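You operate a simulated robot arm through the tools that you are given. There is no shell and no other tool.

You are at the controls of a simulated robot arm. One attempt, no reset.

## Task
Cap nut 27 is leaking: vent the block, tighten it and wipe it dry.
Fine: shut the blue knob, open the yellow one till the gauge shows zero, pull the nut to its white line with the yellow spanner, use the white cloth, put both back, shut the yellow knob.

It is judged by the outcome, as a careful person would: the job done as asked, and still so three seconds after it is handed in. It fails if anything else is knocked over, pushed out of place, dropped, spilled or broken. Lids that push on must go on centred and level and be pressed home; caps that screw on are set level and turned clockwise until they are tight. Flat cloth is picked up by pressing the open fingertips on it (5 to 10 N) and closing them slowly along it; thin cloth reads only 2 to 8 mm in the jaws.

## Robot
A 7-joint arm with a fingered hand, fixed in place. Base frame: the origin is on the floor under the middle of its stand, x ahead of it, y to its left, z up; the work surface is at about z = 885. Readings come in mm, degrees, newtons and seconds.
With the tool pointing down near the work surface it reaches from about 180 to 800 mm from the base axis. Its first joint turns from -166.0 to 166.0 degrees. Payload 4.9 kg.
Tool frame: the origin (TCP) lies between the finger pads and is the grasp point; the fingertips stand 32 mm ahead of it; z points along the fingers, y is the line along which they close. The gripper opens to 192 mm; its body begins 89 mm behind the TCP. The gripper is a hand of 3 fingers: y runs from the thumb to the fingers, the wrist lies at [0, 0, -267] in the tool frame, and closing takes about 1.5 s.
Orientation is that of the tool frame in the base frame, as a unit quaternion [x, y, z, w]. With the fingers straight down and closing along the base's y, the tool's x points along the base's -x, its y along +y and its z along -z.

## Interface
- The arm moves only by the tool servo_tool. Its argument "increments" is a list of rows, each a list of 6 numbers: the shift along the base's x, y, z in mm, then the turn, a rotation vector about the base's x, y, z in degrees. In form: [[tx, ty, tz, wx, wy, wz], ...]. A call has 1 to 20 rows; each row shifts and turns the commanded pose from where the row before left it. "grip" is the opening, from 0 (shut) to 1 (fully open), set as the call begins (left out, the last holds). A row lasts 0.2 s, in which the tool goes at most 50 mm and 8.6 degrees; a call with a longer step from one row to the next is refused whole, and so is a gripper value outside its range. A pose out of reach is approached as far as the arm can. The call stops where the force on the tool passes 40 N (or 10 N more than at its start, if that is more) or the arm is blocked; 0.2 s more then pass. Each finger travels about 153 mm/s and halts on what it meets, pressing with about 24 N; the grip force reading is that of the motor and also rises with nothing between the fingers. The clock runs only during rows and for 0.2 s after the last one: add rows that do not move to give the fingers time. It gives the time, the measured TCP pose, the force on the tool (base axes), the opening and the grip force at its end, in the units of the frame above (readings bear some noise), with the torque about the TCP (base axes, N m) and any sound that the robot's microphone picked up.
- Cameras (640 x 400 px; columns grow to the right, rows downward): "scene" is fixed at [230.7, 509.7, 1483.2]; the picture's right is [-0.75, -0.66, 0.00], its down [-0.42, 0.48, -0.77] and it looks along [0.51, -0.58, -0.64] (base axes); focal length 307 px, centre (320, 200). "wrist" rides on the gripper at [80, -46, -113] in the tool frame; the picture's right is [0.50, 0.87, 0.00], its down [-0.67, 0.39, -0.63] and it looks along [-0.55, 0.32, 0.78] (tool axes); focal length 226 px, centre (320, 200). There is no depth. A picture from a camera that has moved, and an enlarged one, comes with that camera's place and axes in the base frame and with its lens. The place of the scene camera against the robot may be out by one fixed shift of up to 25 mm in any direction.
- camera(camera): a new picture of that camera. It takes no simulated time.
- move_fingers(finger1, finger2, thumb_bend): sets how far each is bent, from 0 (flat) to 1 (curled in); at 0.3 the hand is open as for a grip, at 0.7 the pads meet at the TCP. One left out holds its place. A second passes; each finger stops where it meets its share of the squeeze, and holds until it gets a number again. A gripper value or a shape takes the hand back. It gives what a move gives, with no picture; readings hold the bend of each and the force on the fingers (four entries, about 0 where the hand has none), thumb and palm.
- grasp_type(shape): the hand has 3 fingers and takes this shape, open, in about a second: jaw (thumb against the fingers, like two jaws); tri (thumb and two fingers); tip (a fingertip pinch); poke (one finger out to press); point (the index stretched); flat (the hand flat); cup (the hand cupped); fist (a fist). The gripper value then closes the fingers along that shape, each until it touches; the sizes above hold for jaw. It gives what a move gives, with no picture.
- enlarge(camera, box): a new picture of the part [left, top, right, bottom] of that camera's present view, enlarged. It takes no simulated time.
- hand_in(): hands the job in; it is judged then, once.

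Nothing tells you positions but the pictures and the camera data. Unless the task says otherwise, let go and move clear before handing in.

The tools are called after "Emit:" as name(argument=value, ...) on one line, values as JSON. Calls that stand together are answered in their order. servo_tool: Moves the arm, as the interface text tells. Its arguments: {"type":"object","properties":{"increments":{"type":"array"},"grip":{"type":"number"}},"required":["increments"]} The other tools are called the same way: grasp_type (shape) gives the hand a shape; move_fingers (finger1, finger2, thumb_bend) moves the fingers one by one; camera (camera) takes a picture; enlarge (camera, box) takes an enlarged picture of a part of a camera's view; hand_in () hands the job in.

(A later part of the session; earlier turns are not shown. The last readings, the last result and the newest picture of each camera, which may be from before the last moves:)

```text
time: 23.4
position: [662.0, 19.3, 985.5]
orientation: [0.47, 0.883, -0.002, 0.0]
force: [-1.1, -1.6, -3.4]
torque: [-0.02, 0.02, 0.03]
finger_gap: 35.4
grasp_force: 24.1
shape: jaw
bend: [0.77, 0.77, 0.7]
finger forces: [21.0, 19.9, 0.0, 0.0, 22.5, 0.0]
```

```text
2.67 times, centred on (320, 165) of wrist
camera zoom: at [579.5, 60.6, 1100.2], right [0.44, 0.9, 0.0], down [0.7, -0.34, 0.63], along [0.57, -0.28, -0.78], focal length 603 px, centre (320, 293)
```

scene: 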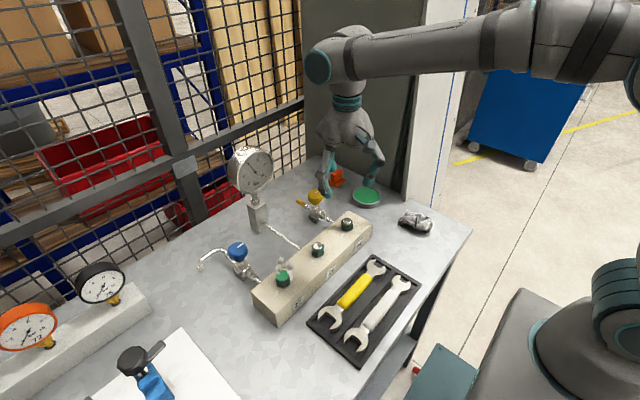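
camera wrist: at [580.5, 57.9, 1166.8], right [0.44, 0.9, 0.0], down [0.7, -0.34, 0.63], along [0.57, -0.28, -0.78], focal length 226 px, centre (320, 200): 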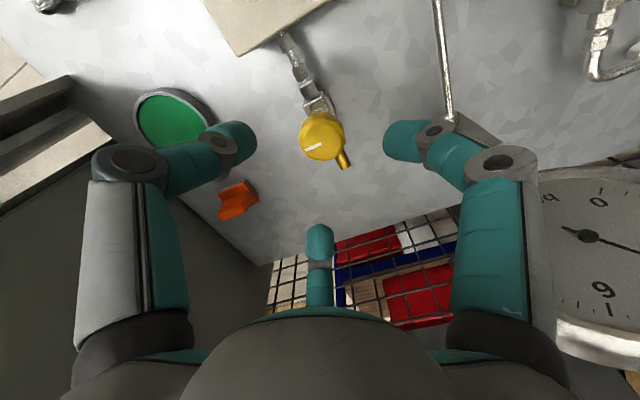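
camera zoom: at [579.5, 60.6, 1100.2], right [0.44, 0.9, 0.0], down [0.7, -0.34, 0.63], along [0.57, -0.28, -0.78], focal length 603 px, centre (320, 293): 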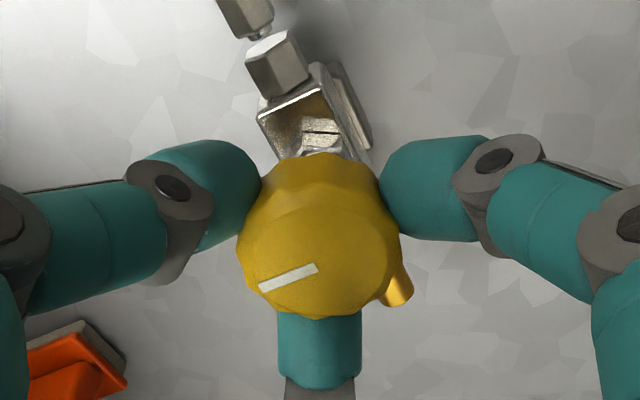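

Good centred grip. I'll open the yellow knob counter-clockwise slowly while watching the gauge.

Emit:
servo_tool(increments=[[0, 0, 0, 0, 0, 5], [0, 0, 0, 0, 0, 5], [0, 0, 0, 0, 0, 5], [0, 0, 0, 0, 0, 5], [0, 0, 0, 0, 0, 5], [0, 0, 0, 0, 0, 5], [0, 0, 0, 0, 0, 0]])

Emit:
enlarge(camera="wrist", box=[220, 90, 420, 240])

Emit:
enlarge(camera="scene", box=[220, 130, 360, 240])

```text
time: 25.0
position: [661.9, 20.5, 985.6]
orientation: [0.225, 0.974, 0.001, -0.001]
force: [-3.6, -0.1, -4.7]
torque: [-0.09, 0.08, -0.09]
finger_gap: 35.4
grasp_force: 23.8
shape: jaw
bend: [0.77, 0.77, 0.7]
finger forces: [20.7, 21.4, 0.0, 0.0, 22.1, 0.0]
```

```text
2.67 times, centred on (320, 165) of wrist
camera zoom: at [570.3, 15.0, 1100.3], right [-0.07, 1.0, 0.0], down [0.77, 0.05, 0.63], along [0.63, 0.04, -0.78], focal length 603 px, centre (320, 293)
```

zoom: 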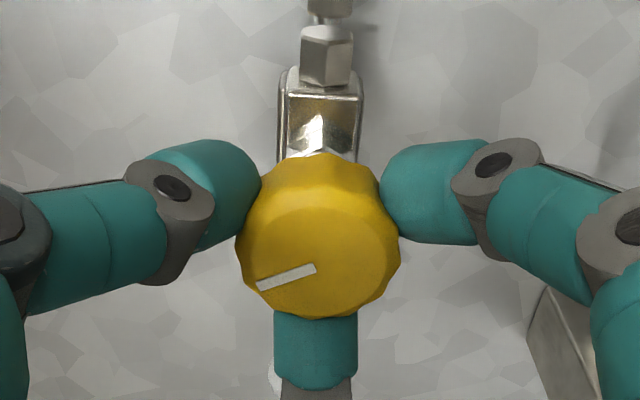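

```text
3.64 times, centred on (290, 185) of scene
camera zoom: at [230.7, 509.7, 1483.2], right [-0.75, -0.66, 0.0], down [-0.42, 0.48, -0.77], along [0.51, -0.58, -0.64], focal length 1117 px, centre (429, 254)
```

zoom: 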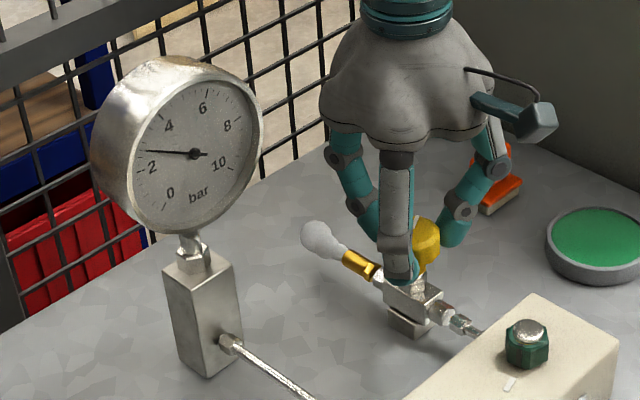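

Emit:
servo_tool(increments=[[0, 0, 0, 0, 0, 6], [0, 0, 0, 0, 0, 6], [0, 0, 0, 0, 0, 6], [0, 0, 0, 0, 0, 6], [0, 0, 0, 0, 0, 6], [0, 0, 0, 0, 0, 6], [0, 0, 0, 0, 0, 6], [0, 0, 0, 0, 0, 0]])

Emit:
enlarge(camera="wrist", box=[220, 90, 420, 240])

Emit:
enlarge(camera="scene", box=[220, 130, 360, 240])

```text
time: 26.8
position: [661.6, 20.8, 986.8]
orientation: [-0.139, 0.99, -0.001, 0.0]
force: [-8.5, 3.1, -5.8]
torque: [0.09, 0.26, -0.11]
finger_gap: 34.9
grasp_force: 24.2
shape: jaw
bend: [0.77, 0.77, 0.7]
finger forces: [25.4, 22.3, 0.0, 0.0, 18.8, 0.0]
```

```text
2.67 times, centred on (320, 165) of wrist
camera zoom: at [598.1, -44.6, 1100.3], right [-0.72, 0.69, 0.0], down [0.54, 0.56, 0.63], along [0.44, 0.45, -0.78], focal length 603 px, centre (320, 293)
```

zoom: 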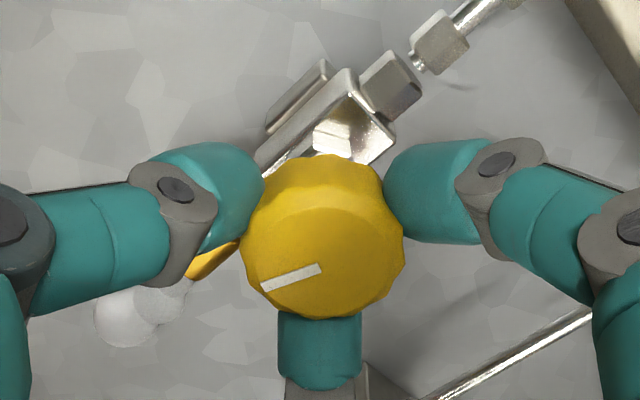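

```text
3.64 times, centred on (290, 185) of scene
camera zoom: at [230.7, 509.7, 1483.2], right [-0.75, -0.66, 0.0], down [-0.42, 0.48, -0.77], along [0.51, -0.58, -0.64], focal length 1117 px, centre (429, 254)
```

zoom: 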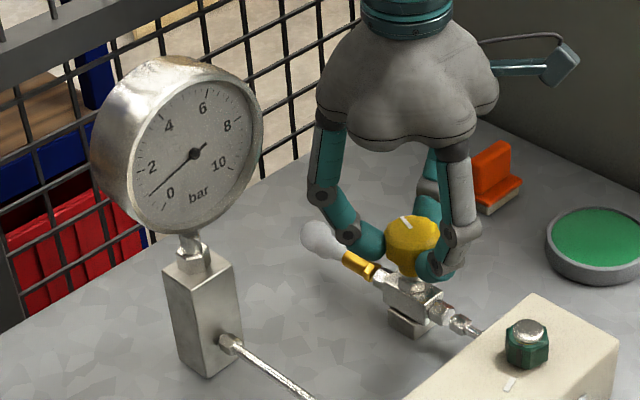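

Emit:
servo_tool(increments=[[-0.5, 0.3, 0, 0, 0, 5], [0, 0, 0, 0, 0, 5], [0, 0, 0, 0, 0, 5], [0, 0, 0, 0, 0, 0], [0, 0, 0, 0, 0, 0], [0, 0, 0, 0, 0, 0], [0, 0, 0, 0, 0, 0]])

Emit:
enlarge(camera="wrist", box=[220, 90, 420, 240])

Emit:
enlarge(camera="scene", box=[220, 130, 360, 240])

```text
time: 28.4
position: [662.6, 21.3, 985.9]
orientation: [-0.268, 0.964, 0.0, 0.0]
force: [-9.6, -0.5, -4.5]
torque: [-0.01, 0.21, -0.11]
finger_gap: 34.8
grasp_force: 24.2
shape: jaw
bend: [0.77, 0.77, 0.7]
finger forces: [25.6, 21.9, 0.0, 0.0, 19.1, 0.1]
```

```text
2.67 times, centred on (320, 165) of wrist
camera zoom: at [617.1, -58.4, 1100.3], right [-0.87, 0.49, 0.0], down [0.38, 0.68, 0.63], along [0.31, 0.55, -0.78], focal length 603 px, centre (320, 293)
```

zoom: 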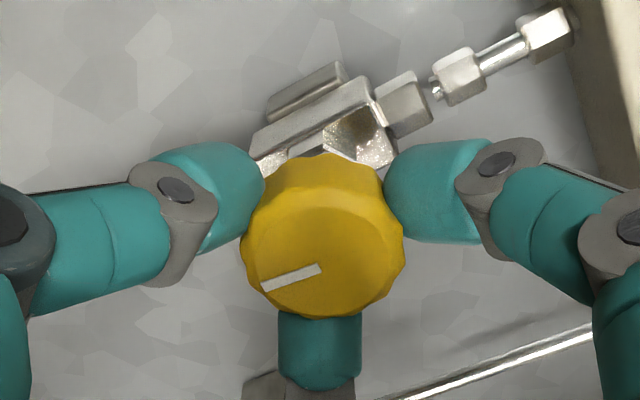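

```text
3.64 times, centred on (290, 185) of scene
camera zoom: at [230.7, 509.7, 1483.2], right [-0.75, -0.66, 0.0], down [-0.42, 0.48, -0.77], along [0.51, -0.58, -0.64], focal length 1117 px, centre (429, 254)
```

zoom: 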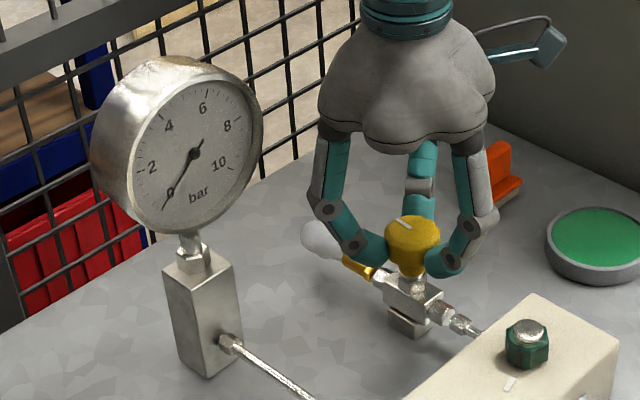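

The gauge is essentially at zero and the yellow valve is open. I'll release it and lift away, then survey the spanner tray.

Emit:
servo_tool(increments=[[0, 0, 0, 0, 0, 0], [0, 0, 0, 0, 0, 0], [0, 0, 0, 0, 0, 0], [0, 0, 0, 0, 0, 0], [0, 0, 30, 0, 0, 0], [0, 0, 40, 0, 0, 0], [-40, 10, 20, 0, 0, 0], [-45, 10, 0, 0, 0, 0], [-45, 10, 0, 0, 0, 0], [-45, 10, 0, 0, 0, 0], [-45, 10, 0, 0, 0, 0], [-45, 10, 0, 0, 0, 0], [0, 0, 0, 0, 0, 0]], grip=0.5)

Emit:
camera(camera="wrist")

Emit:
camera(camera="scene")

Emit:
enlarge(camera="scene", box=[220, 140, 300, 210])

```text
time: 31.2
position: [395.4, 82.2, 1076.9]
orientation: [-0.268, 0.964, -0.001, 0.0]
force: [0.6, -0.4, -0.1]
torque: [0.02, 0.0, -0.01]
finger_gap: 95.8
grasp_force: 0.0
shape: jaw
bend: [0.37, 0.37, 0.7]
finger forces: [0.0, 0.0, 0.1, 0.1, 0.0, 0.1]
```

```text
taken
camera wrist: at [350.8, 2.1, 1189.9], right [-0.87, 0.49, 0.0], down [0.38, 0.68, 0.63], along [0.31, 0.55, -0.78], focal length 226 px, centre (320, 200)
```

wrist: 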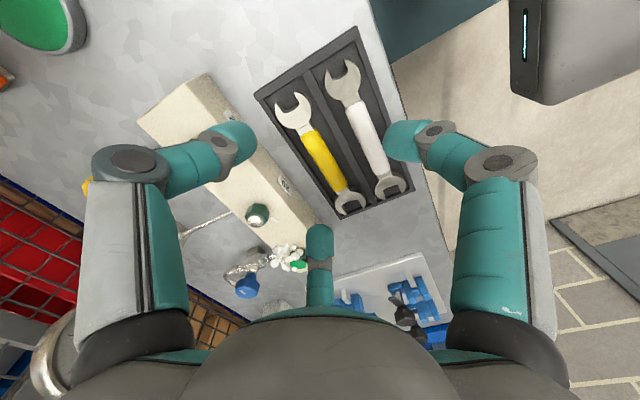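

```text
taken
```

scene: 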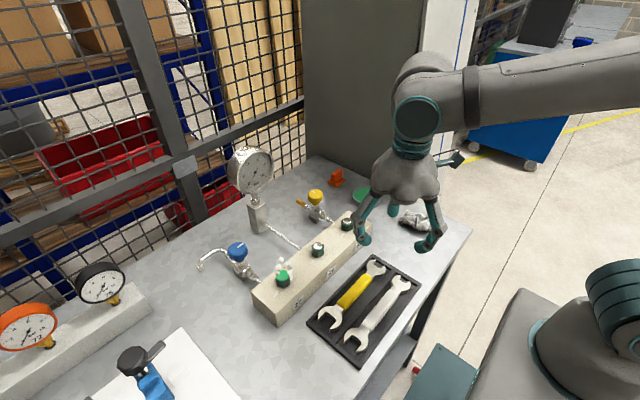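

```text
5.71 times, centred on (260, 175) of scene
camera zoom: at [230.7, 509.7, 1483.2], right [-0.75, -0.66, 0.0], down [-0.42, 0.48, -0.77], along [0.51, -0.58, -0.64], focal length 1755 px, centre (663, 343)
```

zoom: 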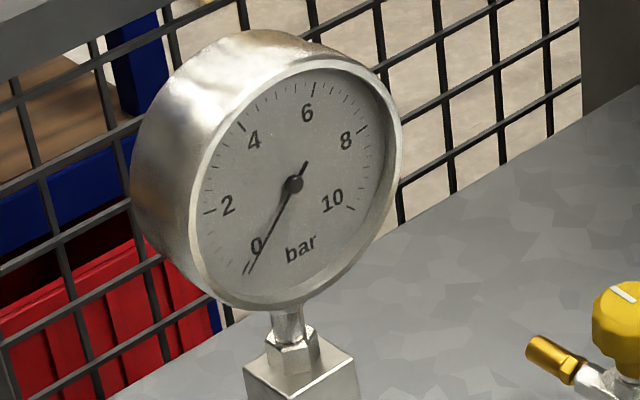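

The gauge shows zero and venting has stopped. Next I'll measure the spanner and tray.

Emit:
enlarge(camera="wrist", box=[240, 20, 440, 220])

Emit:
enlarge(camera="scene", box=[295, 240, 435, 370])

```text
2.00 times, centred on (340, 120) of wrist
camera zoom: at [350.8, 2.1, 1189.9], right [-0.87, 0.49, 0.0], down [0.38, 0.68, 0.63], along [0.31, 0.55, -0.78], focal length 452 px, centre (280, 360)
```

zoom: 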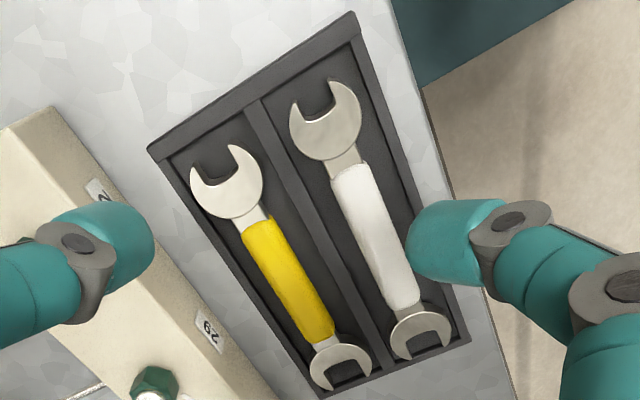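

```text
3.08 times, centred on (365, 305) of scene
camera zoom: at [230.7, 509.7, 1483.2], right [-0.75, -0.66, 0.0], down [-0.42, 0.48, -0.77], along [0.51, -0.58, -0.64], focal length 945 px, centre (182, -123)
```

zoom: 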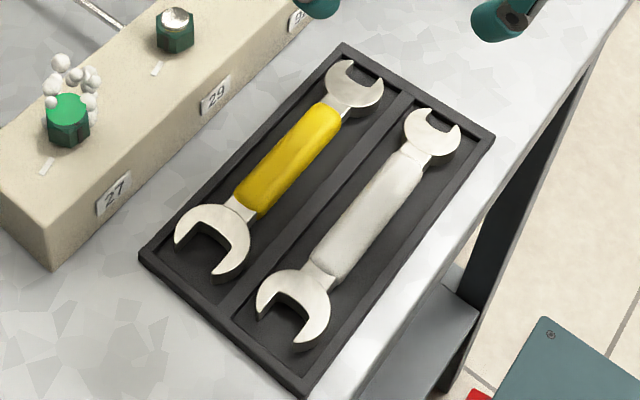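

Emit:
servo_tool(increments=[[1, 36, -20, 0, 0, 0], [1, 36, -33, 0, 0, 0], [1, 36, -34, 0, 0, 0], [0, 0, 0, 0, 0, 0]])

Emit:
camera(camera="wrist")

Emit:
enlarge(camera="wrist", box=[240, 100, 400, 240])

```text
time: 32.2
position: [398.5, 190.0, 987.8]
orientation: [-0.267, 0.964, 0.0, 0.0]
force: [-0.4, -0.2, 0.5]
torque: [-0.03, 0.03, -0.03]
finger_gap: 95.8
grasp_force: 0.0
shape: jaw
bend: [0.37, 0.37, 0.7]
finger forces: [0.0, 0.0, 0.0, 0.1, 0.0, 0.0]
```

```text
taken
camera wrist: at [355.0, 109.9, 1102.8], right [-0.87, 0.49, 0.0], down [0.38, 0.68, 0.63], along [0.31, 0.55, -0.78], focal length 226 px, centre (320, 200)
```

wrist: 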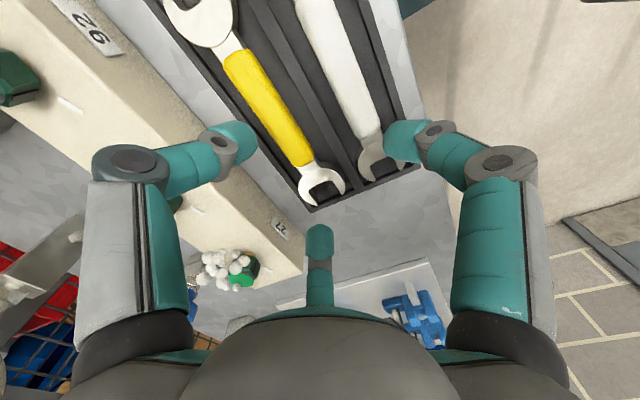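

```text
2.86 times, centred on (320, 170) of wrist
camera zoom: at [355.0, 109.9, 1102.8], right [-0.87, 0.49, 0.0], down [0.38, 0.68, 0.63], along [0.31, 0.55, -0.78], focal length 646 px, centre (320, 286)
```

zoom: 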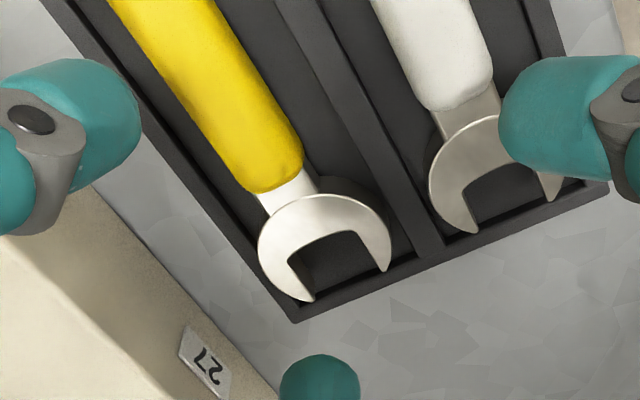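

Head A (the +y end) has an in-line mouth about 28.5 mm wide. Next I'll measure nut 27 up close.

Emit:
servo_tool(increments=[[10, 0, 17, 0, 0, 0], [37, 12, 0, 0, 0, 0], [37, 12, 0, 0, 0, 0], [37, 11, 0, 0, 0, 0], [0, 0, 0, 0, 0, 0]])

Emit:
camera(camera="wrist")

Emit:
enlarge(camera="wrist", box=[260, 120, 380, 220])

```text
time: 33.4
position: [524.0, 222.9, 1007.0]
orientation: [-0.267, 0.964, -0.001, 0.001]
force: [0.0, 0.0, 0.0]
torque: [-0.01, -0.01, 0.03]
finger_gap: 95.6
grasp_force: 0.0
shape: jaw
bend: [0.37, 0.37, 0.7]
finger forces: [0.1, 0.0, 0.1, 0.0, 0.0, 0.0]
```

```text
taken
camera wrist: at [478.7, 143.9, 1120.1], right [-0.87, 0.49, 0.0], down [0.38, 0.68, 0.63], along [0.31, 0.55, -0.78], focal length 226 px, centre (320, 200)
```

wrist: 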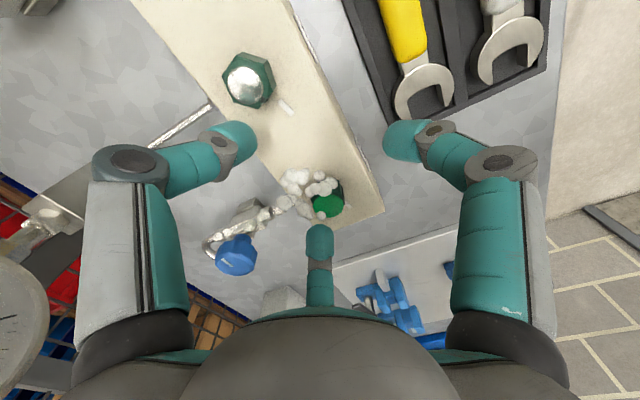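

```text
4.00 times, centred on (320, 170) of wrist
camera zoom: at [478.7, 143.9, 1120.1], right [-0.87, 0.49, 0.0], down [0.38, 0.68, 0.63], along [0.31, 0.55, -0.78], focal length 904 px, centre (320, 320)
```

zoom: 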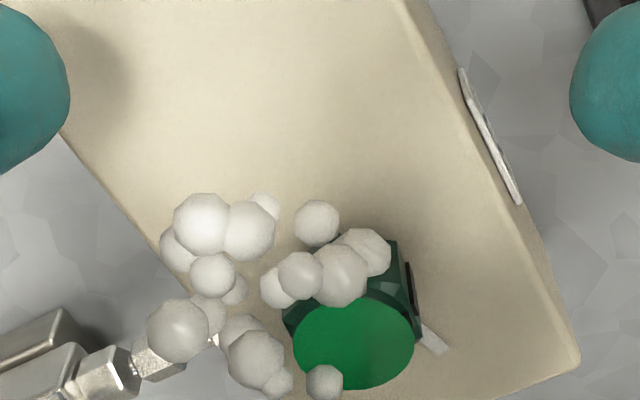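

Emit:
enlarge(camera="wrist", box=[200, 30, 320, 130])

Emit:
servo_tool(increments=[[0, -8, 0, 0, 0, -8], [0, -8, 0, 0, 0, -8], [0, -8, 0, 0, 0, -8], [0, -8, 0, 0, 0, -8], [0, -8, 0, 0, 0, -8], [0, -8, 0, 0, 0, -8], [0, -8, 0, 0, 0, -8], [-10, 0, 0, 0, 0, -8], [-10, 0, 0, 0, 0, -8], [0, 0, 0, 0, 0, 0]])

Emit:
camera(camera="wrist")

```text
4.00 times, centred on (260, 80) of wrist
camera zoom: at [478.7, 143.9, 1120.1], right [-0.87, 0.49, 0.0], down [0.38, 0.68, 0.63], along [0.31, 0.55, -0.78], focal length 904 px, centre (560, 680)
```

zoom: 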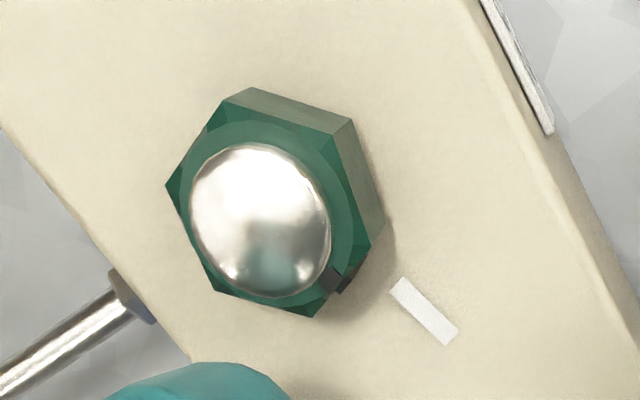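

```text
time: 35.6
position: [500.5, 167.6, 1006.6]
orientation: [0.351, 0.936, 0.0, 0.0]
force: [-0.5, 0.1, 0.0]
torque: [0.01, -0.04, 0.01]
finger_gap: 95.5
grasp_force: 0.0
shape: jaw
bend: [0.37, 0.37, 0.7]
finger forces: [0.1, 0.0, 0.0, 0.0, 0.0, 0.0]
```

```text
taken
camera wrist: at [410.0, 186.6, 1120.8], right [0.19, 0.98, 0.0], down [0.76, -0.15, 0.63], along [0.62, -0.12, -0.78], focal length 226 px, centre (320, 200)
```

wrist: 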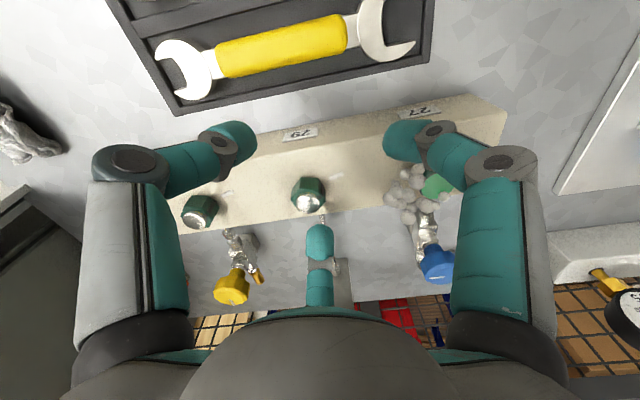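

Emit:
enlarge(camera="wrist", box=[250, 150, 370, 250])

Emit:
enlarge(camera="wrist", box=[130, 0, 450, 140])

Emit:
enlarge(camera="wrist", box=[370, 80, 520, 230])

```text
4.00 times, centred on (310, 200) of wrist
camera zoom: at [410.0, 186.6, 1120.8], right [0.19, 0.98, 0.0], down [0.76, -0.15, 0.63], along [0.62, -0.12, -0.78], focal length 904 px, centre (360, 200)
```

zoom: 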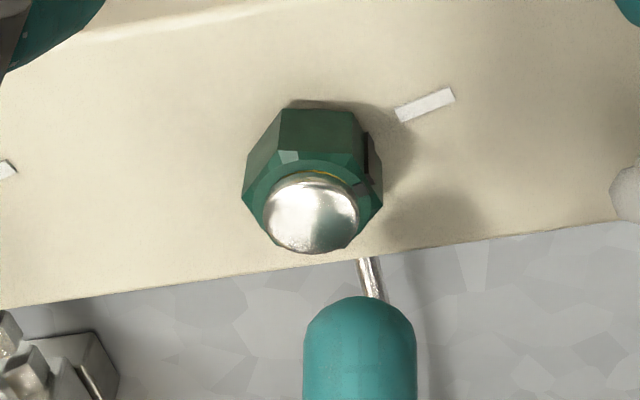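

```text
2.00 times, centred on (290, 70) of wrist
camera zoom: at [410.0, 186.6, 1120.8], right [0.19, 0.98, 0.0], down [0.76, -0.15, 0.63], along [0.62, -0.12, -0.78], focal length 452 px, centre (380, 460)
```

zoom: 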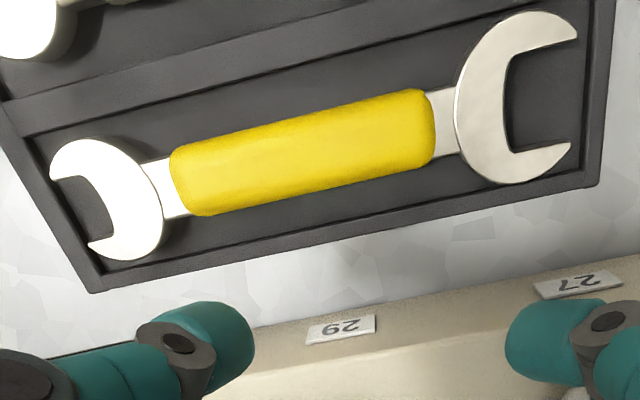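

```text
2.67 times, centred on (445, 155) of wrist
camera zoom: at [410.0, 186.6, 1120.8], right [0.19, 0.98, 0.0], down [0.76, -0.15, 0.63], along [0.62, -0.12, -0.78], focal length 603 px, centre (-13, 320)
```

zoom: 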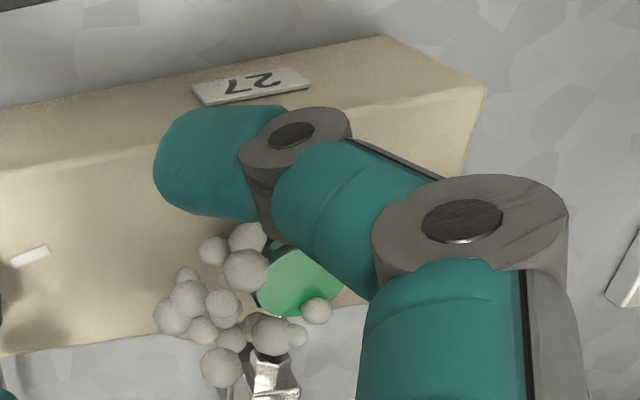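

Comparing the two views puts the block top near z≈938, with nut 27 at about (536, 262) and its cap top near z≈964. The white marks point to roughly 105°. I'll look at nut 27 from the +y side, where the mark and line are visible.

Emit:
servo_tool(increments=[[2, 22, 2, 0, 0, -8.2], [2, 22, 2, 0, 0, -8.2], [2, 22, 2, 0, 0, -8.2], [2, 22, 0, 0, 0, -8.2], [2, 22, 0, 0, 0, -8.2], [2, 22, 0, 0, 0, -8], [0, 0, 0, 0, 0, 0]])

Emit:
camera(camera="wrist")

Emit:
enlarge(camera="wrist", box=[260, 130, 380, 230])

```text
time: 37.2
position: [513.6, 301.2, 1011.0]
orientation: [0.708, 0.706, 0.001, -0.001]
force: [-0.5, 0.2, 1.0]
torque: [-0.01, -0.01, -0.03]
finger_gap: 96.0
grasp_force: 0.1
shape: jaw
bend: [0.37, 0.37, 0.7]
finger forces: [0.1, 0.0, 0.0, 0.0, 0.1, 0.0]
```

```text
taken
camera wrist: at [467.2, 381.9, 1125.4], right [0.87, 0.5, 0.0], down [0.39, -0.67, 0.63], along [0.31, -0.55, -0.78], focal length 226 px, centre (320, 200)
```

wrist: 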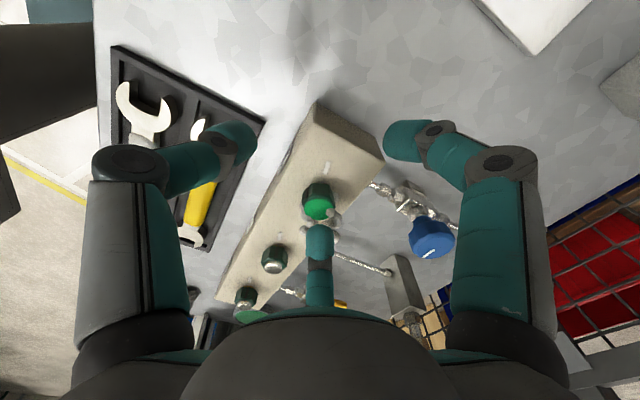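

```text
4.00 times, centred on (320, 180) of wrist
camera zoom: at [467.2, 381.9, 1125.4], right [0.87, 0.5, 0.0], down [0.39, -0.67, 0.63], along [0.31, -0.55, -0.78], focal length 904 px, centre (320, 280)
```

zoom: 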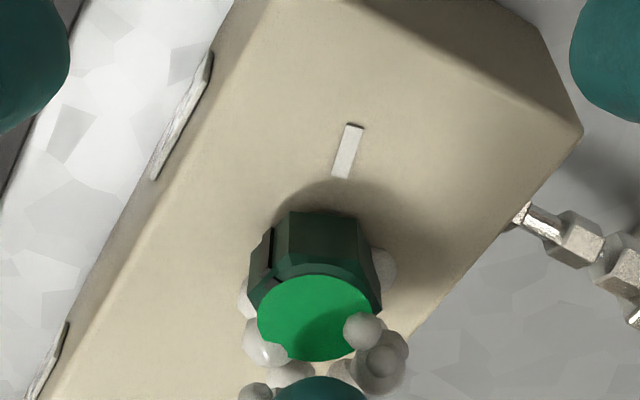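

Emit:
enlarge(camera="wrist", box=[295, 170, 345, 230])

Emit:
enlarge(camera="scene", box=[262, 252, 306, 300])

```text
6.67 times, centred on (320, 200) of wrist
camera zoom: at [467.2, 381.9, 1125.4], right [0.87, 0.5, 0.0], down [0.39, -0.67, 0.63], along [0.31, -0.55, -0.78], focal length 1507 px, centre (320, 200)
```

zoom: 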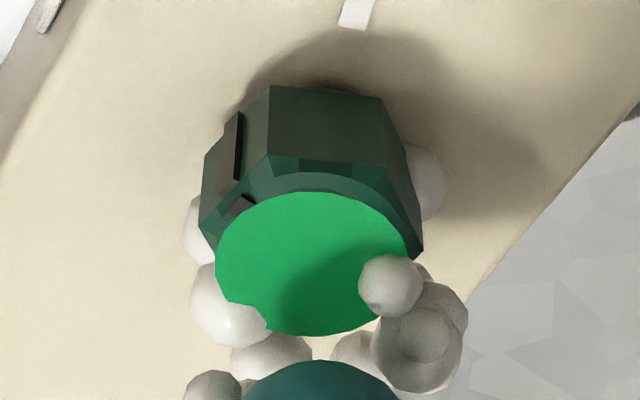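

```text
8.33 times, centred on (284, 276) of scene
camera zoom: at [230.7, 509.7, 1483.2], right [-0.75, -0.66, 0.0], down [-0.42, 0.48, -0.77], along [0.51, -0.58, -0.64], focal length 2559 px, centre (620, -433)
```

zoom: 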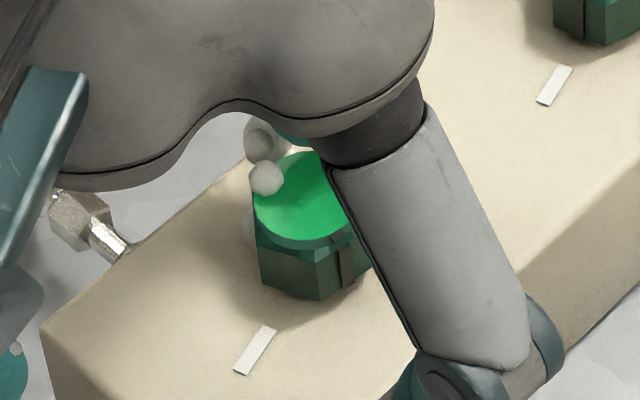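

This gives a clear picture. Nut 27's flats span z≈946–961, it is about 28 mm across flats, and its mark is at ≈172° against a target of ≈105°, so it needs roughly 67° clockwise. I'll turn the hand to +90° yaw and position above the yellow spanner.

Emit:
servo_tool(increments=[[0, 0, 20, 0, 0, 0], [-10, -10, 20, 0, 0, 8], [-10, -14, 0, 0, 0, 8.5], [-10, -14, 0, 0, 0, 8.5], [-10, -14, 0, 0, 0, 8.5], [-10, -14, 0, 0, 0, 8.5], [-10, -14, 0, 0, 0, 8.5], [-10, -14, 0, 0, 0, 8.5], [-9, -14, 0, 0, 0, 8.5], [-9, -14, 0, 0, 0, 8.5], [0, -14, 0, 0, 0, 8.5], [0, -14, 0, 0, 0, 8.5]])

Emit:
servo_tool(increments=[[0, 0, 0, 0, 0, 8.5], [0, 0, 0, 0, 0, 8.5], [0, 0, 0, 0, 0, 8.5], [0, 0, 0, 0, 0, 8.5], [0, 0, 0, 0, 0, 8.5], [0, 0, 0, 0, 0, 8.5], [0, 0, 0, 0, 0, 8.5], [0, 0, 0, 0, 0, 8.5], [0, 0, 0, 0, 0, 8.5], [0, 0, 0, 0, 0, 8.5], [0, 0, 0, 0, 0, 2], [0, 0, 0, 0, 0, 0]])

Emit:
camera(camera="wrist")

Emit:
camera(camera="scene")

```text
time: 39.8
position: [425.3, 149.5, 1052.2]
orientation: [-0.027, 1.0, 0.0, 0.001]
force: [-0.4, -0.1, -0.1]
torque: [-0.01, -0.03, 0.0]
finger_gap: 95.6
grasp_force: 0.1
shape: jaw
bend: [0.37, 0.37, 0.7]
finger forces: [0.1, 0.0, 0.0, 0.0, 0.0, 0.1]
```

```text
time: 42.4
position: [424.9, 149.3, 1052.4]
orientation: [-0.707, 0.707, 0.001, 0.0]
force: [0.0, -0.4, -0.8]
torque: [-0.03, -0.02, 0.0]
finger_gap: 95.7
grasp_force: 0.0
shape: jaw
bend: [0.37, 0.37, 0.7]
finger forces: [0.0, 0.0, 0.0, 0.0, 0.0, 0.1]
```

```text
taken
camera wrist: at [470.6, 71.1, 1165.9], right [-0.87, -0.5, 0.0], down [-0.39, 0.67, 0.63], along [-0.32, 0.55, -0.78], focal length 226 px, centre (320, 200)
```

wrist: 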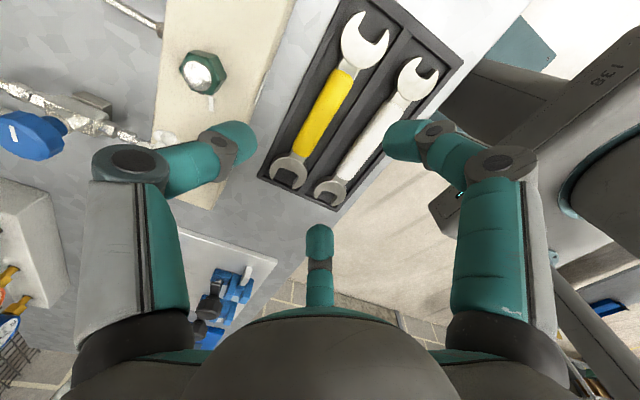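

```text
taken
```

scene: 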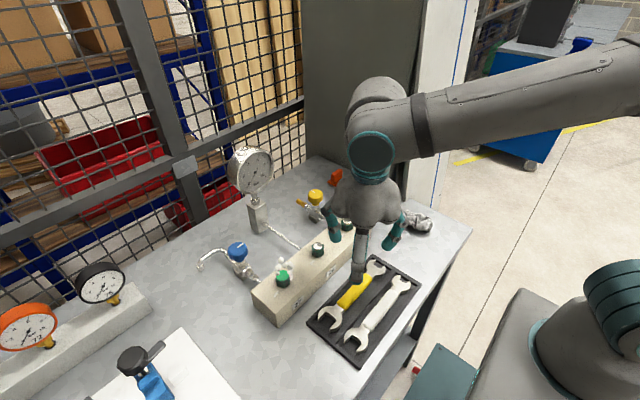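

Emit:
enlarge(camera="wrist", box=[250, 0, 450, 210])

Emit:
enlarge(camera="scene", box=[300, 230, 430, 370])

```text
1.90 times, centred on (350, 105) of wrist
camera zoom: at [470.6, 71.1, 1165.9], right [-0.87, -0.5, 0.0], down [-0.39, 0.67, 0.63], along [-0.32, 0.55, -0.78], focal length 431 px, centre (263, 381)
```

zoom: 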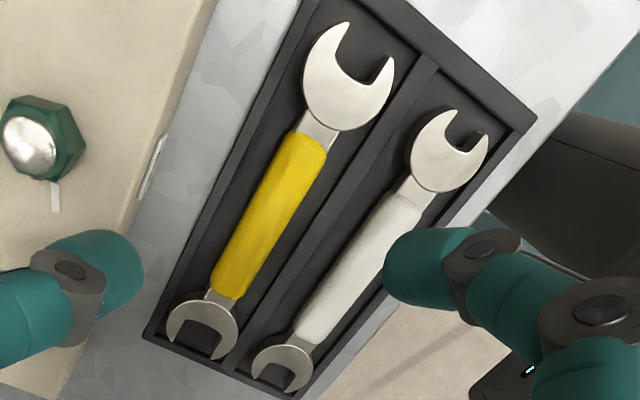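

```text
2.86 times, centred on (365, 300) of scene
camera zoom: at [230.7, 509.7, 1483.2], right [-0.75, -0.66, 0.0], down [-0.42, 0.48, -0.77], along [0.51, -0.58, -0.64], focal length 878 px, centre (191, -86)
```

zoom: 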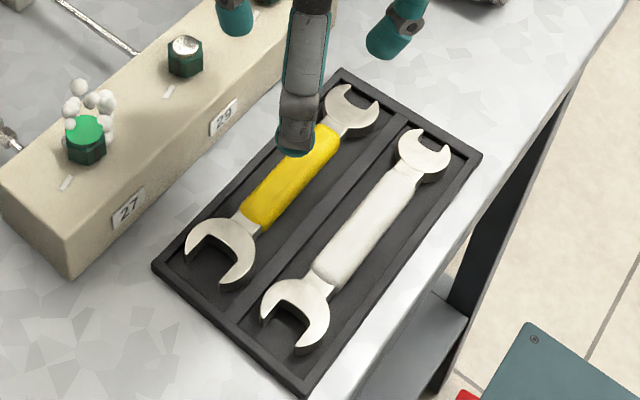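

Emit:
enlarge(camera="wrist", box=[255, 60, 395, 210])

Emit:
enlarge(camera="wrist", box=[310, 0, 410, 90])

```text
2.67 times, centred on (325, 135) of wrist
camera zoom: at [470.6, 71.1, 1165.9], right [-0.87, -0.5, 0.0], down [-0.39, 0.67, 0.63], along [-0.32, 0.55, -0.78], focal length 603 px, centre (307, 373)
```

zoom: 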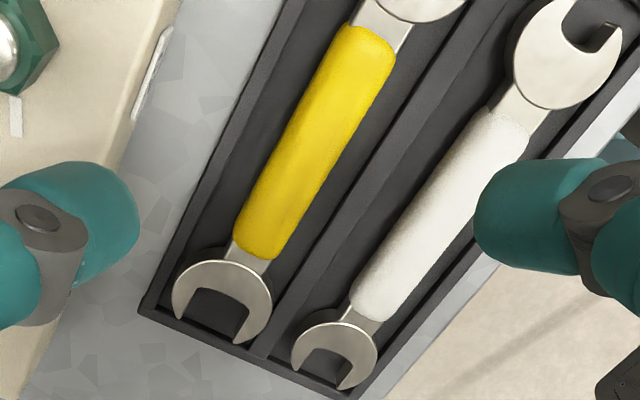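

```text
4.44 times, centred on (360, 45) of wrist
camera zoom: at [470.6, 71.1, 1165.9], right [-0.87, -0.5, 0.0], down [-0.39, 0.67, 0.63], along [-0.32, 0.55, -0.78], focal length 1005 px, centre (142, 889)
```

zoom: 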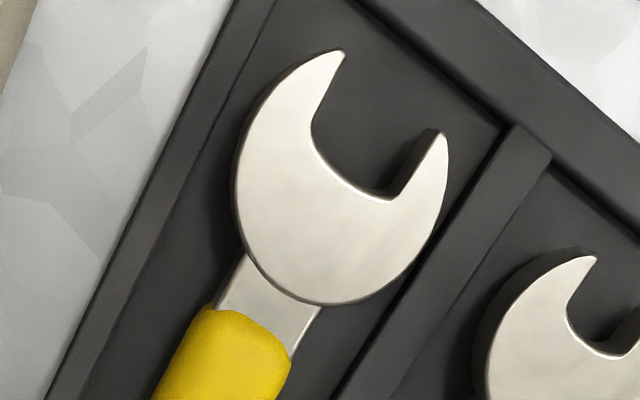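

Emit:
servo_tool(increments=[[0, 0, -40, 0, 0, 0], [0, 1, -37, 0, 0, 0], [0, 0, 0, 0, 0, 0]])

Emit:
camera(camera="wrist")

Emit:
enlarge(camera="wrist", box=[240, 0, 400, 150])

Emit:
enlarge(camera="wrist", box=[220, 110, 400, 270])

Emit:
enlarge(camera="scene", box=[300, 230, 430, 370])

```text
time: 43.2
position: [424.7, 150.8, 974.1]
orientation: [-0.707, 0.707, 0.0, -0.001]
force: [0.7, 0.3, 1.1]
torque: [0.01, 0.0, -0.02]
finger_gap: 95.8
grasp_force: 0.0
shape: jaw
bend: [0.37, 0.37, 0.7]
finger forces: [0.0, 0.0, 0.1, 0.0, 0.1, 0.0]
```

```text
taken
camera wrist: at [471.2, 73.2, 1087.4], right [-0.87, -0.5, 0.0], down [-0.39, 0.67, 0.63], along [-0.32, 0.55, -0.78], focal length 226 px, centre (320, 200)
```

wrist: 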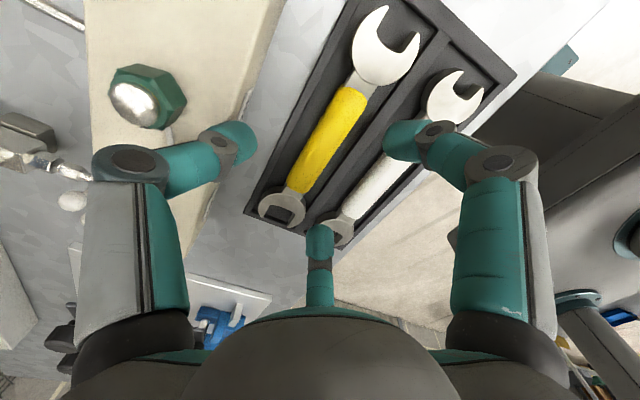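

```text
2.67 times, centred on (320, 75) of wrist
camera zoom: at [471.2, 73.2, 1087.4], right [-0.87, -0.5, 0.0], down [-0.39, 0.67, 0.63], along [-0.32, 0.55, -0.78], focal length 603 px, centre (320, 533)
```

zoom: 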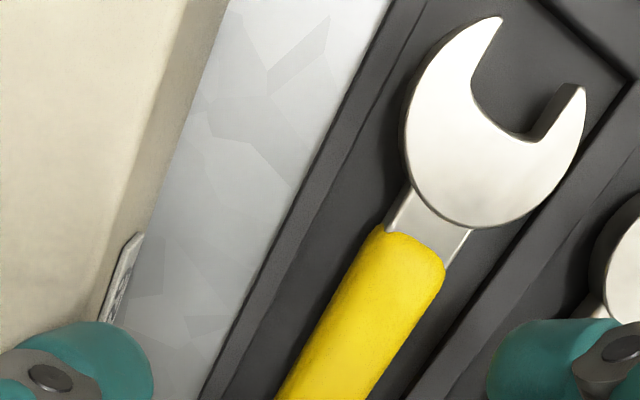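

```text
2.50 times, centred on (310, 190) of wrist
camera zoom: at [471.2, 73.2, 1087.4], right [-0.87, -0.5, 0.0], down [-0.39, 0.67, 0.63], along [-0.32, 0.55, -0.78], focal length 565 px, centre (345, 225)
```

zoom: 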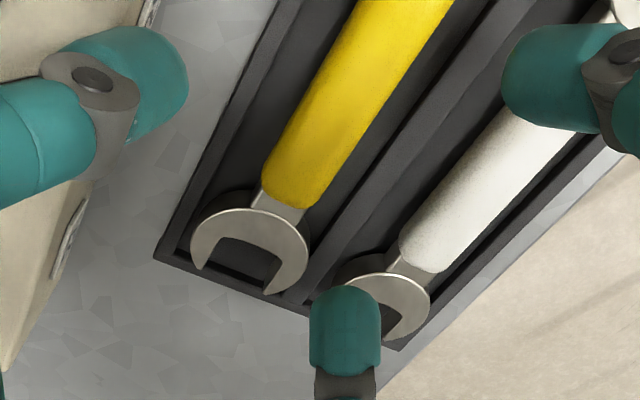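

```text
2.86 times, centred on (365, 300) of scene
camera zoom: at [230.7, 509.7, 1483.2], right [-0.75, -0.66, 0.0], down [-0.42, 0.48, -0.77], along [0.51, -0.58, -0.64], focal length 878 px, centre (191, -86)
```

zoom: 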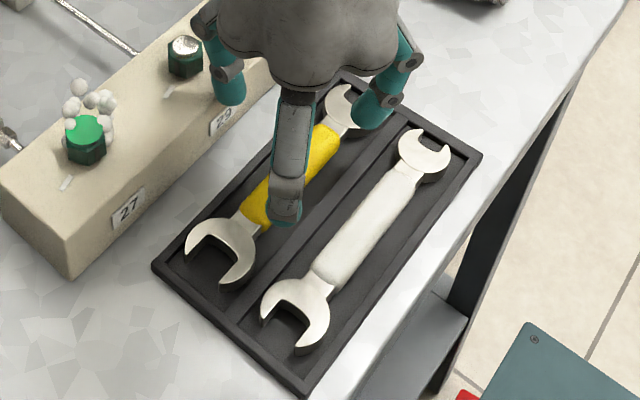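

I've worked out the spanner: the 28.5 mm head is at the +y end, the grip is centred near (425, 151), and the block's near face is at x≈495. A hand yaw of +30° puts two fingers on the +x side and one on the −x side, clear of the block. I'll rotate there and narrow the hand.

Emit:
servo_tool(increments=[[0, 0, 20, 0, 0, -8], [0, 0, 0, 0, 0, -8], [0, 0, 0, 0, 0, -8], [0, 0, 0, 0, 0, -8], [-1, 0, 0, 0, 0, -8], [-1, 0, 0, 0, 0, -8], [-1, 0, 0, 0, 0, -8], [0, 0, 0, 0, 0, -4], [0, 0, 0, 0, 0, 0]], grip=0.25)

Emit:
camera(camera="wrist")

Emit:
enlarge(camera="wrist", box=[220, 80, 420, 230])

Emit:
enlarge(camera="scene", box=[300, 200, 430, 360])

```text
time: 45.2
position: [420.7, 150.3, 995.8]
orientation: [-0.258, 0.966, 0.0, 0.0]
force: [1.1, 0.1, 0.5]
torque: [0.02, 0.04, 0.01]
finger_gap: 48.4
grasp_force: 0.0
shape: jaw
bend: [0.78, 0.78, 0.7]
finger forces: [0.0, 0.0, 0.0, 0.0, 0.0, 0.0]
```

```text
taken
camera wrist: at [375.3, 72.6, 1109.5], right [-0.87, 0.5, 0.0], down [0.39, 0.67, 0.63], along [0.32, 0.55, -0.78], focal length 226 px, centre (320, 200)
```

wrist: 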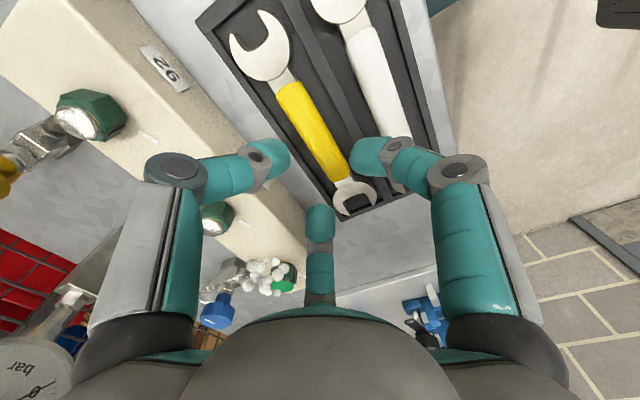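

```text
2.67 times, centred on (320, 155) of wrist
camera zoom: at [375.3, 72.6, 1109.5], right [-0.87, 0.5, 0.0], down [0.39, 0.67, 0.63], along [0.32, 0.55, -0.78], focal length 603 px, centre (320, 320)
```

zoom: 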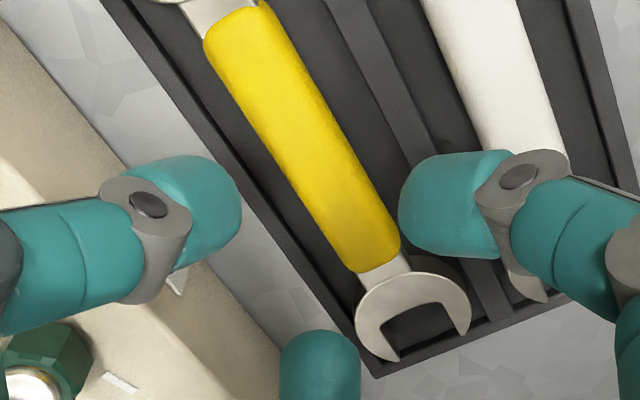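

```text
2.50 times, centred on (365, 280) of scene
camera zoom: at [230.7, 509.7, 1483.2], right [-0.75, -0.66, 0.0], down [-0.42, 0.48, -0.77], along [0.51, -0.58, -0.64], focal length 768 px, centre (208, 0)
```

zoom: 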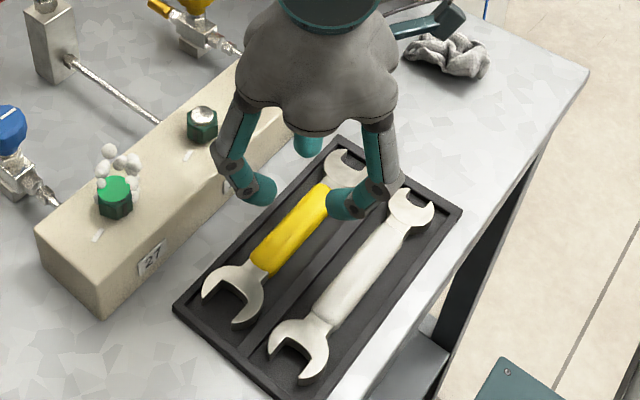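

Emit:
servo_tool(increments=[[1, 0, -25, 0, 0, 0], [0, 0, -25, 0, 0, 0], [0, 0, 0, 0, 0, 0]])

Emit:
enlarge(camera="wrist", box=[220, 80, 420, 230])

Emit:
enlarge(camera="scene", box=[310, 240, 410, 340])

```text
time: 46.0
position: [421.5, 152.3, 945.4]
orientation: [-0.26, 0.966, 0.001, 0.0]
force: [-0.6, 0.4, -0.5]
torque: [-0.01, -0.03, 0.01]
finger_gap: 48.4
grasp_force: 0.1
shape: jaw
bend: [0.78, 0.78, 0.7]
finger forces: [0.0, 0.0, 0.1, 0.1, 0.0, 0.1]
```

```text
2.67 times, centred on (320, 155) of wrist
camera zoom: at [376.5, 74.2, 1059.9], right [-0.87, 0.5, 0.0], down [0.39, 0.67, 0.63], along [0.32, 0.55, -0.78], focal length 603 px, centre (320, 320)
```

zoom: 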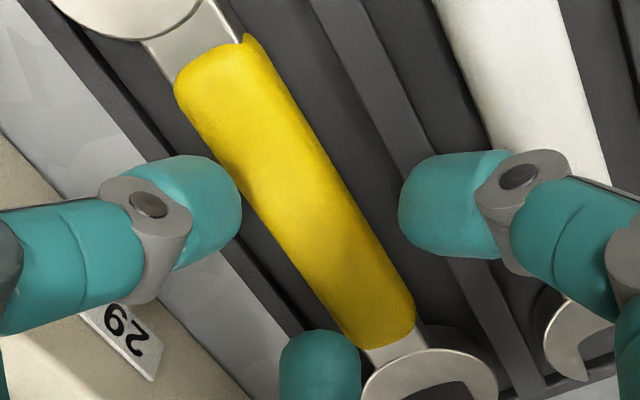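

```text
4.00 times, centred on (360, 290) of scene
camera zoom: at [230.7, 509.7, 1483.2], right [-0.75, -0.66, 0.0], down [-0.42, 0.48, -0.77], along [0.51, -0.58, -0.64], focal length 1228 px, centre (160, -160)
```

zoom: 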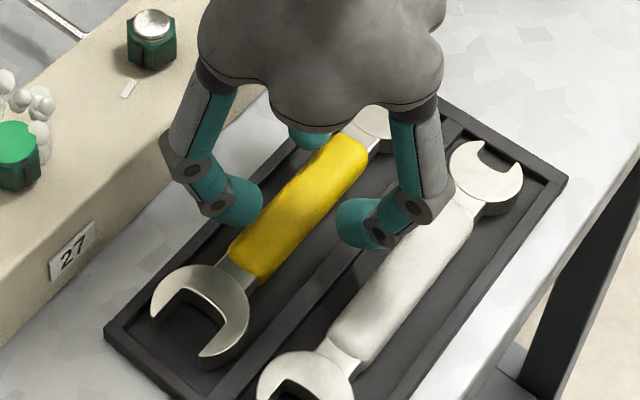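

Emit:
servo_tool(increments=[[0.5, 0, -7, 0, 0, 0], [0, 0, -6, 0, 0, 0], [0, 0, 0, 0, 0, 0]])

Emit:
enlarge(camera="wrist", box=[220, 80, 420, 230])

Emit:
enlarge(camera="scene", box=[310, 240, 410, 340])

```text
time: 46.8
position: [423.5, 152.7, 935.5]
orientation: [-0.26, 0.966, 0.001, 0.003]
force: [7.7, 1.8, 17.7]
torque: [-0.44, -0.13, 0.59]
finger_gap: 43.6
grasp_force: 15.0
shape: jaw
bend: [0.75, 0.83, 0.7]
finger forces: [13.9, 0.1, 0.1, 0.1, 21.2, 0.1]
```

```text
2.67 times, centred on (320, 155) of wrist
camera zoom: at [378.7, 74.2, 1048.1], right [-0.87, 0.5, 0.0], down [0.38, 0.67, 0.64], along [0.32, 0.55, -0.77], focal length 603 px, centre (320, 320)
```

zoom: 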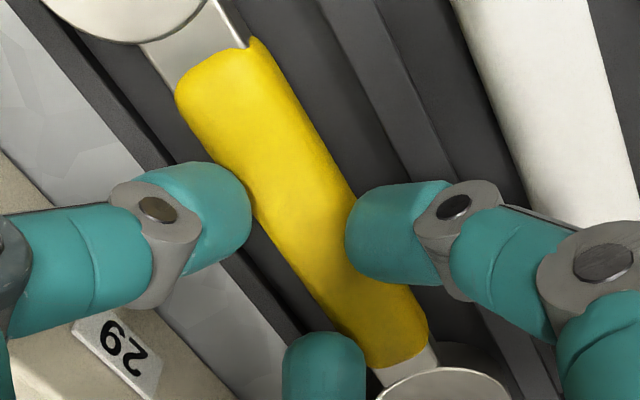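

```text
4.00 times, centred on (360, 290) of scene
camera zoom: at [230.7, 509.7, 1483.2], right [-0.75, -0.66, 0.0], down [-0.42, 0.48, -0.77], along [0.51, -0.58, -0.64], focal length 1228 px, centre (160, -160)
```

zoom: 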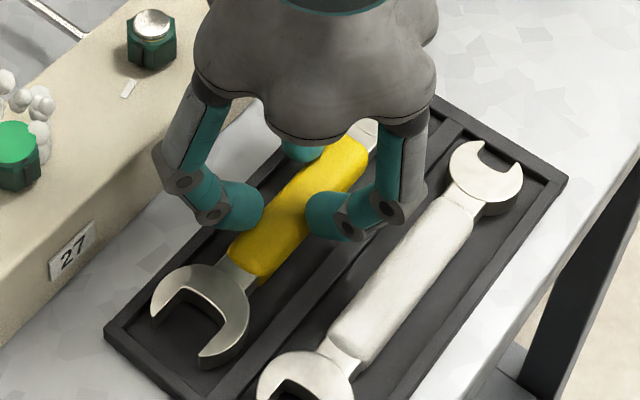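

The fingertips touched down at gap 48, because the two angled fingers overlap the grip's edge. I'll lift off and see whether the "tip" hand shape suits this thin handle better.

Emit:
servo_tool(increments=[[0, 0, 25, 0, 0, 0], [-1, 0, 25, 0, 0, 0], [0, 0, 30, 0, 0, 0], [0, 0, 0, 0, 0, 0]])

Emit:
grasp_type(shape="tip")

Emit:
camera(camera="wrist")

Emit:
enlarge(camera="scene", box=[300, 160, 440, 330])

```text
time: 47.8
position: [421.1, 150.7, 1011.8]
orientation: [-0.259, 0.966, 0.0, 0.0]
force: [0.1, -0.6, -0.5]
torque: [0.0, -0.01, -0.02]
finger_gap: 10.4
grasp_force: 23.5
shape: jaw
bend: [0.7, 0.82, 0.67]
finger forces: [0.0, 0.0, 0.0, 0.0, 0.0, 0.1]
```

```text
time: 48.7
position: [420.4, 151.2, 1012.1]
orientation: [-0.259, 0.966, 0.0, 0.0]
force: [-0.7, -1.1, 0.0]
torque: [0.01, -0.02, 0.03]
finger_gap: 192.0
grasp_force: 0.0
shape: tip
bend: [0.3, 0.3, 0.3]
finger forces: [0.1, 0.1, 0.1, 0.0, 0.1, 0.0]
```

```text
taken
camera wrist: at [375.2, 72.4, 1126.4], right [-0.87, 0.5, 0.0], down [0.39, 0.67, 0.63], along [0.32, 0.55, -0.78], focal length 226 px, centre (320, 200)
```

wrist: 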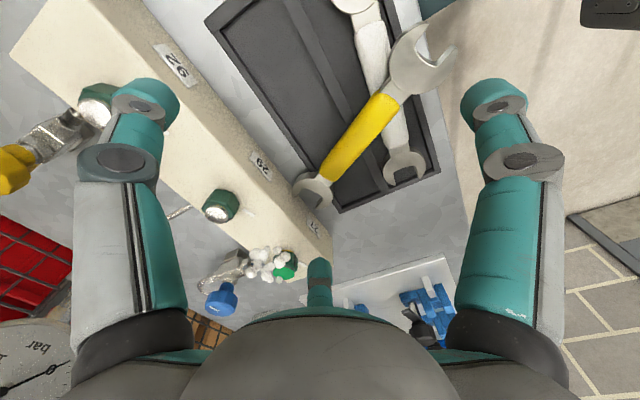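

```text
2.35 times, centred on (370, 245) of scene
camera zoom: at [230.7, 509.7, 1483.2], right [-0.75, -0.66, 0.0], down [-0.42, 0.48, -0.77], along [0.51, -0.58, -0.64], focal length 723 px, centre (202, 94)
```

zoom: 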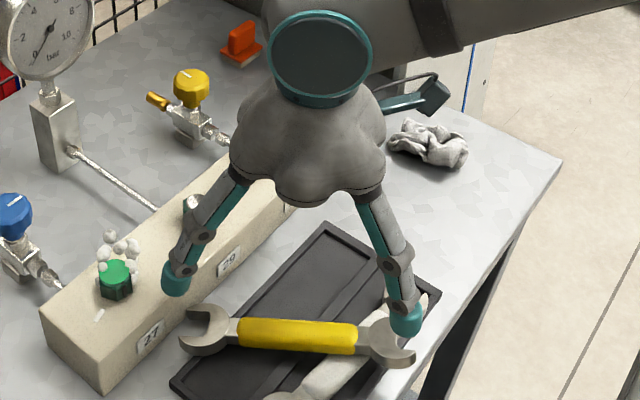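

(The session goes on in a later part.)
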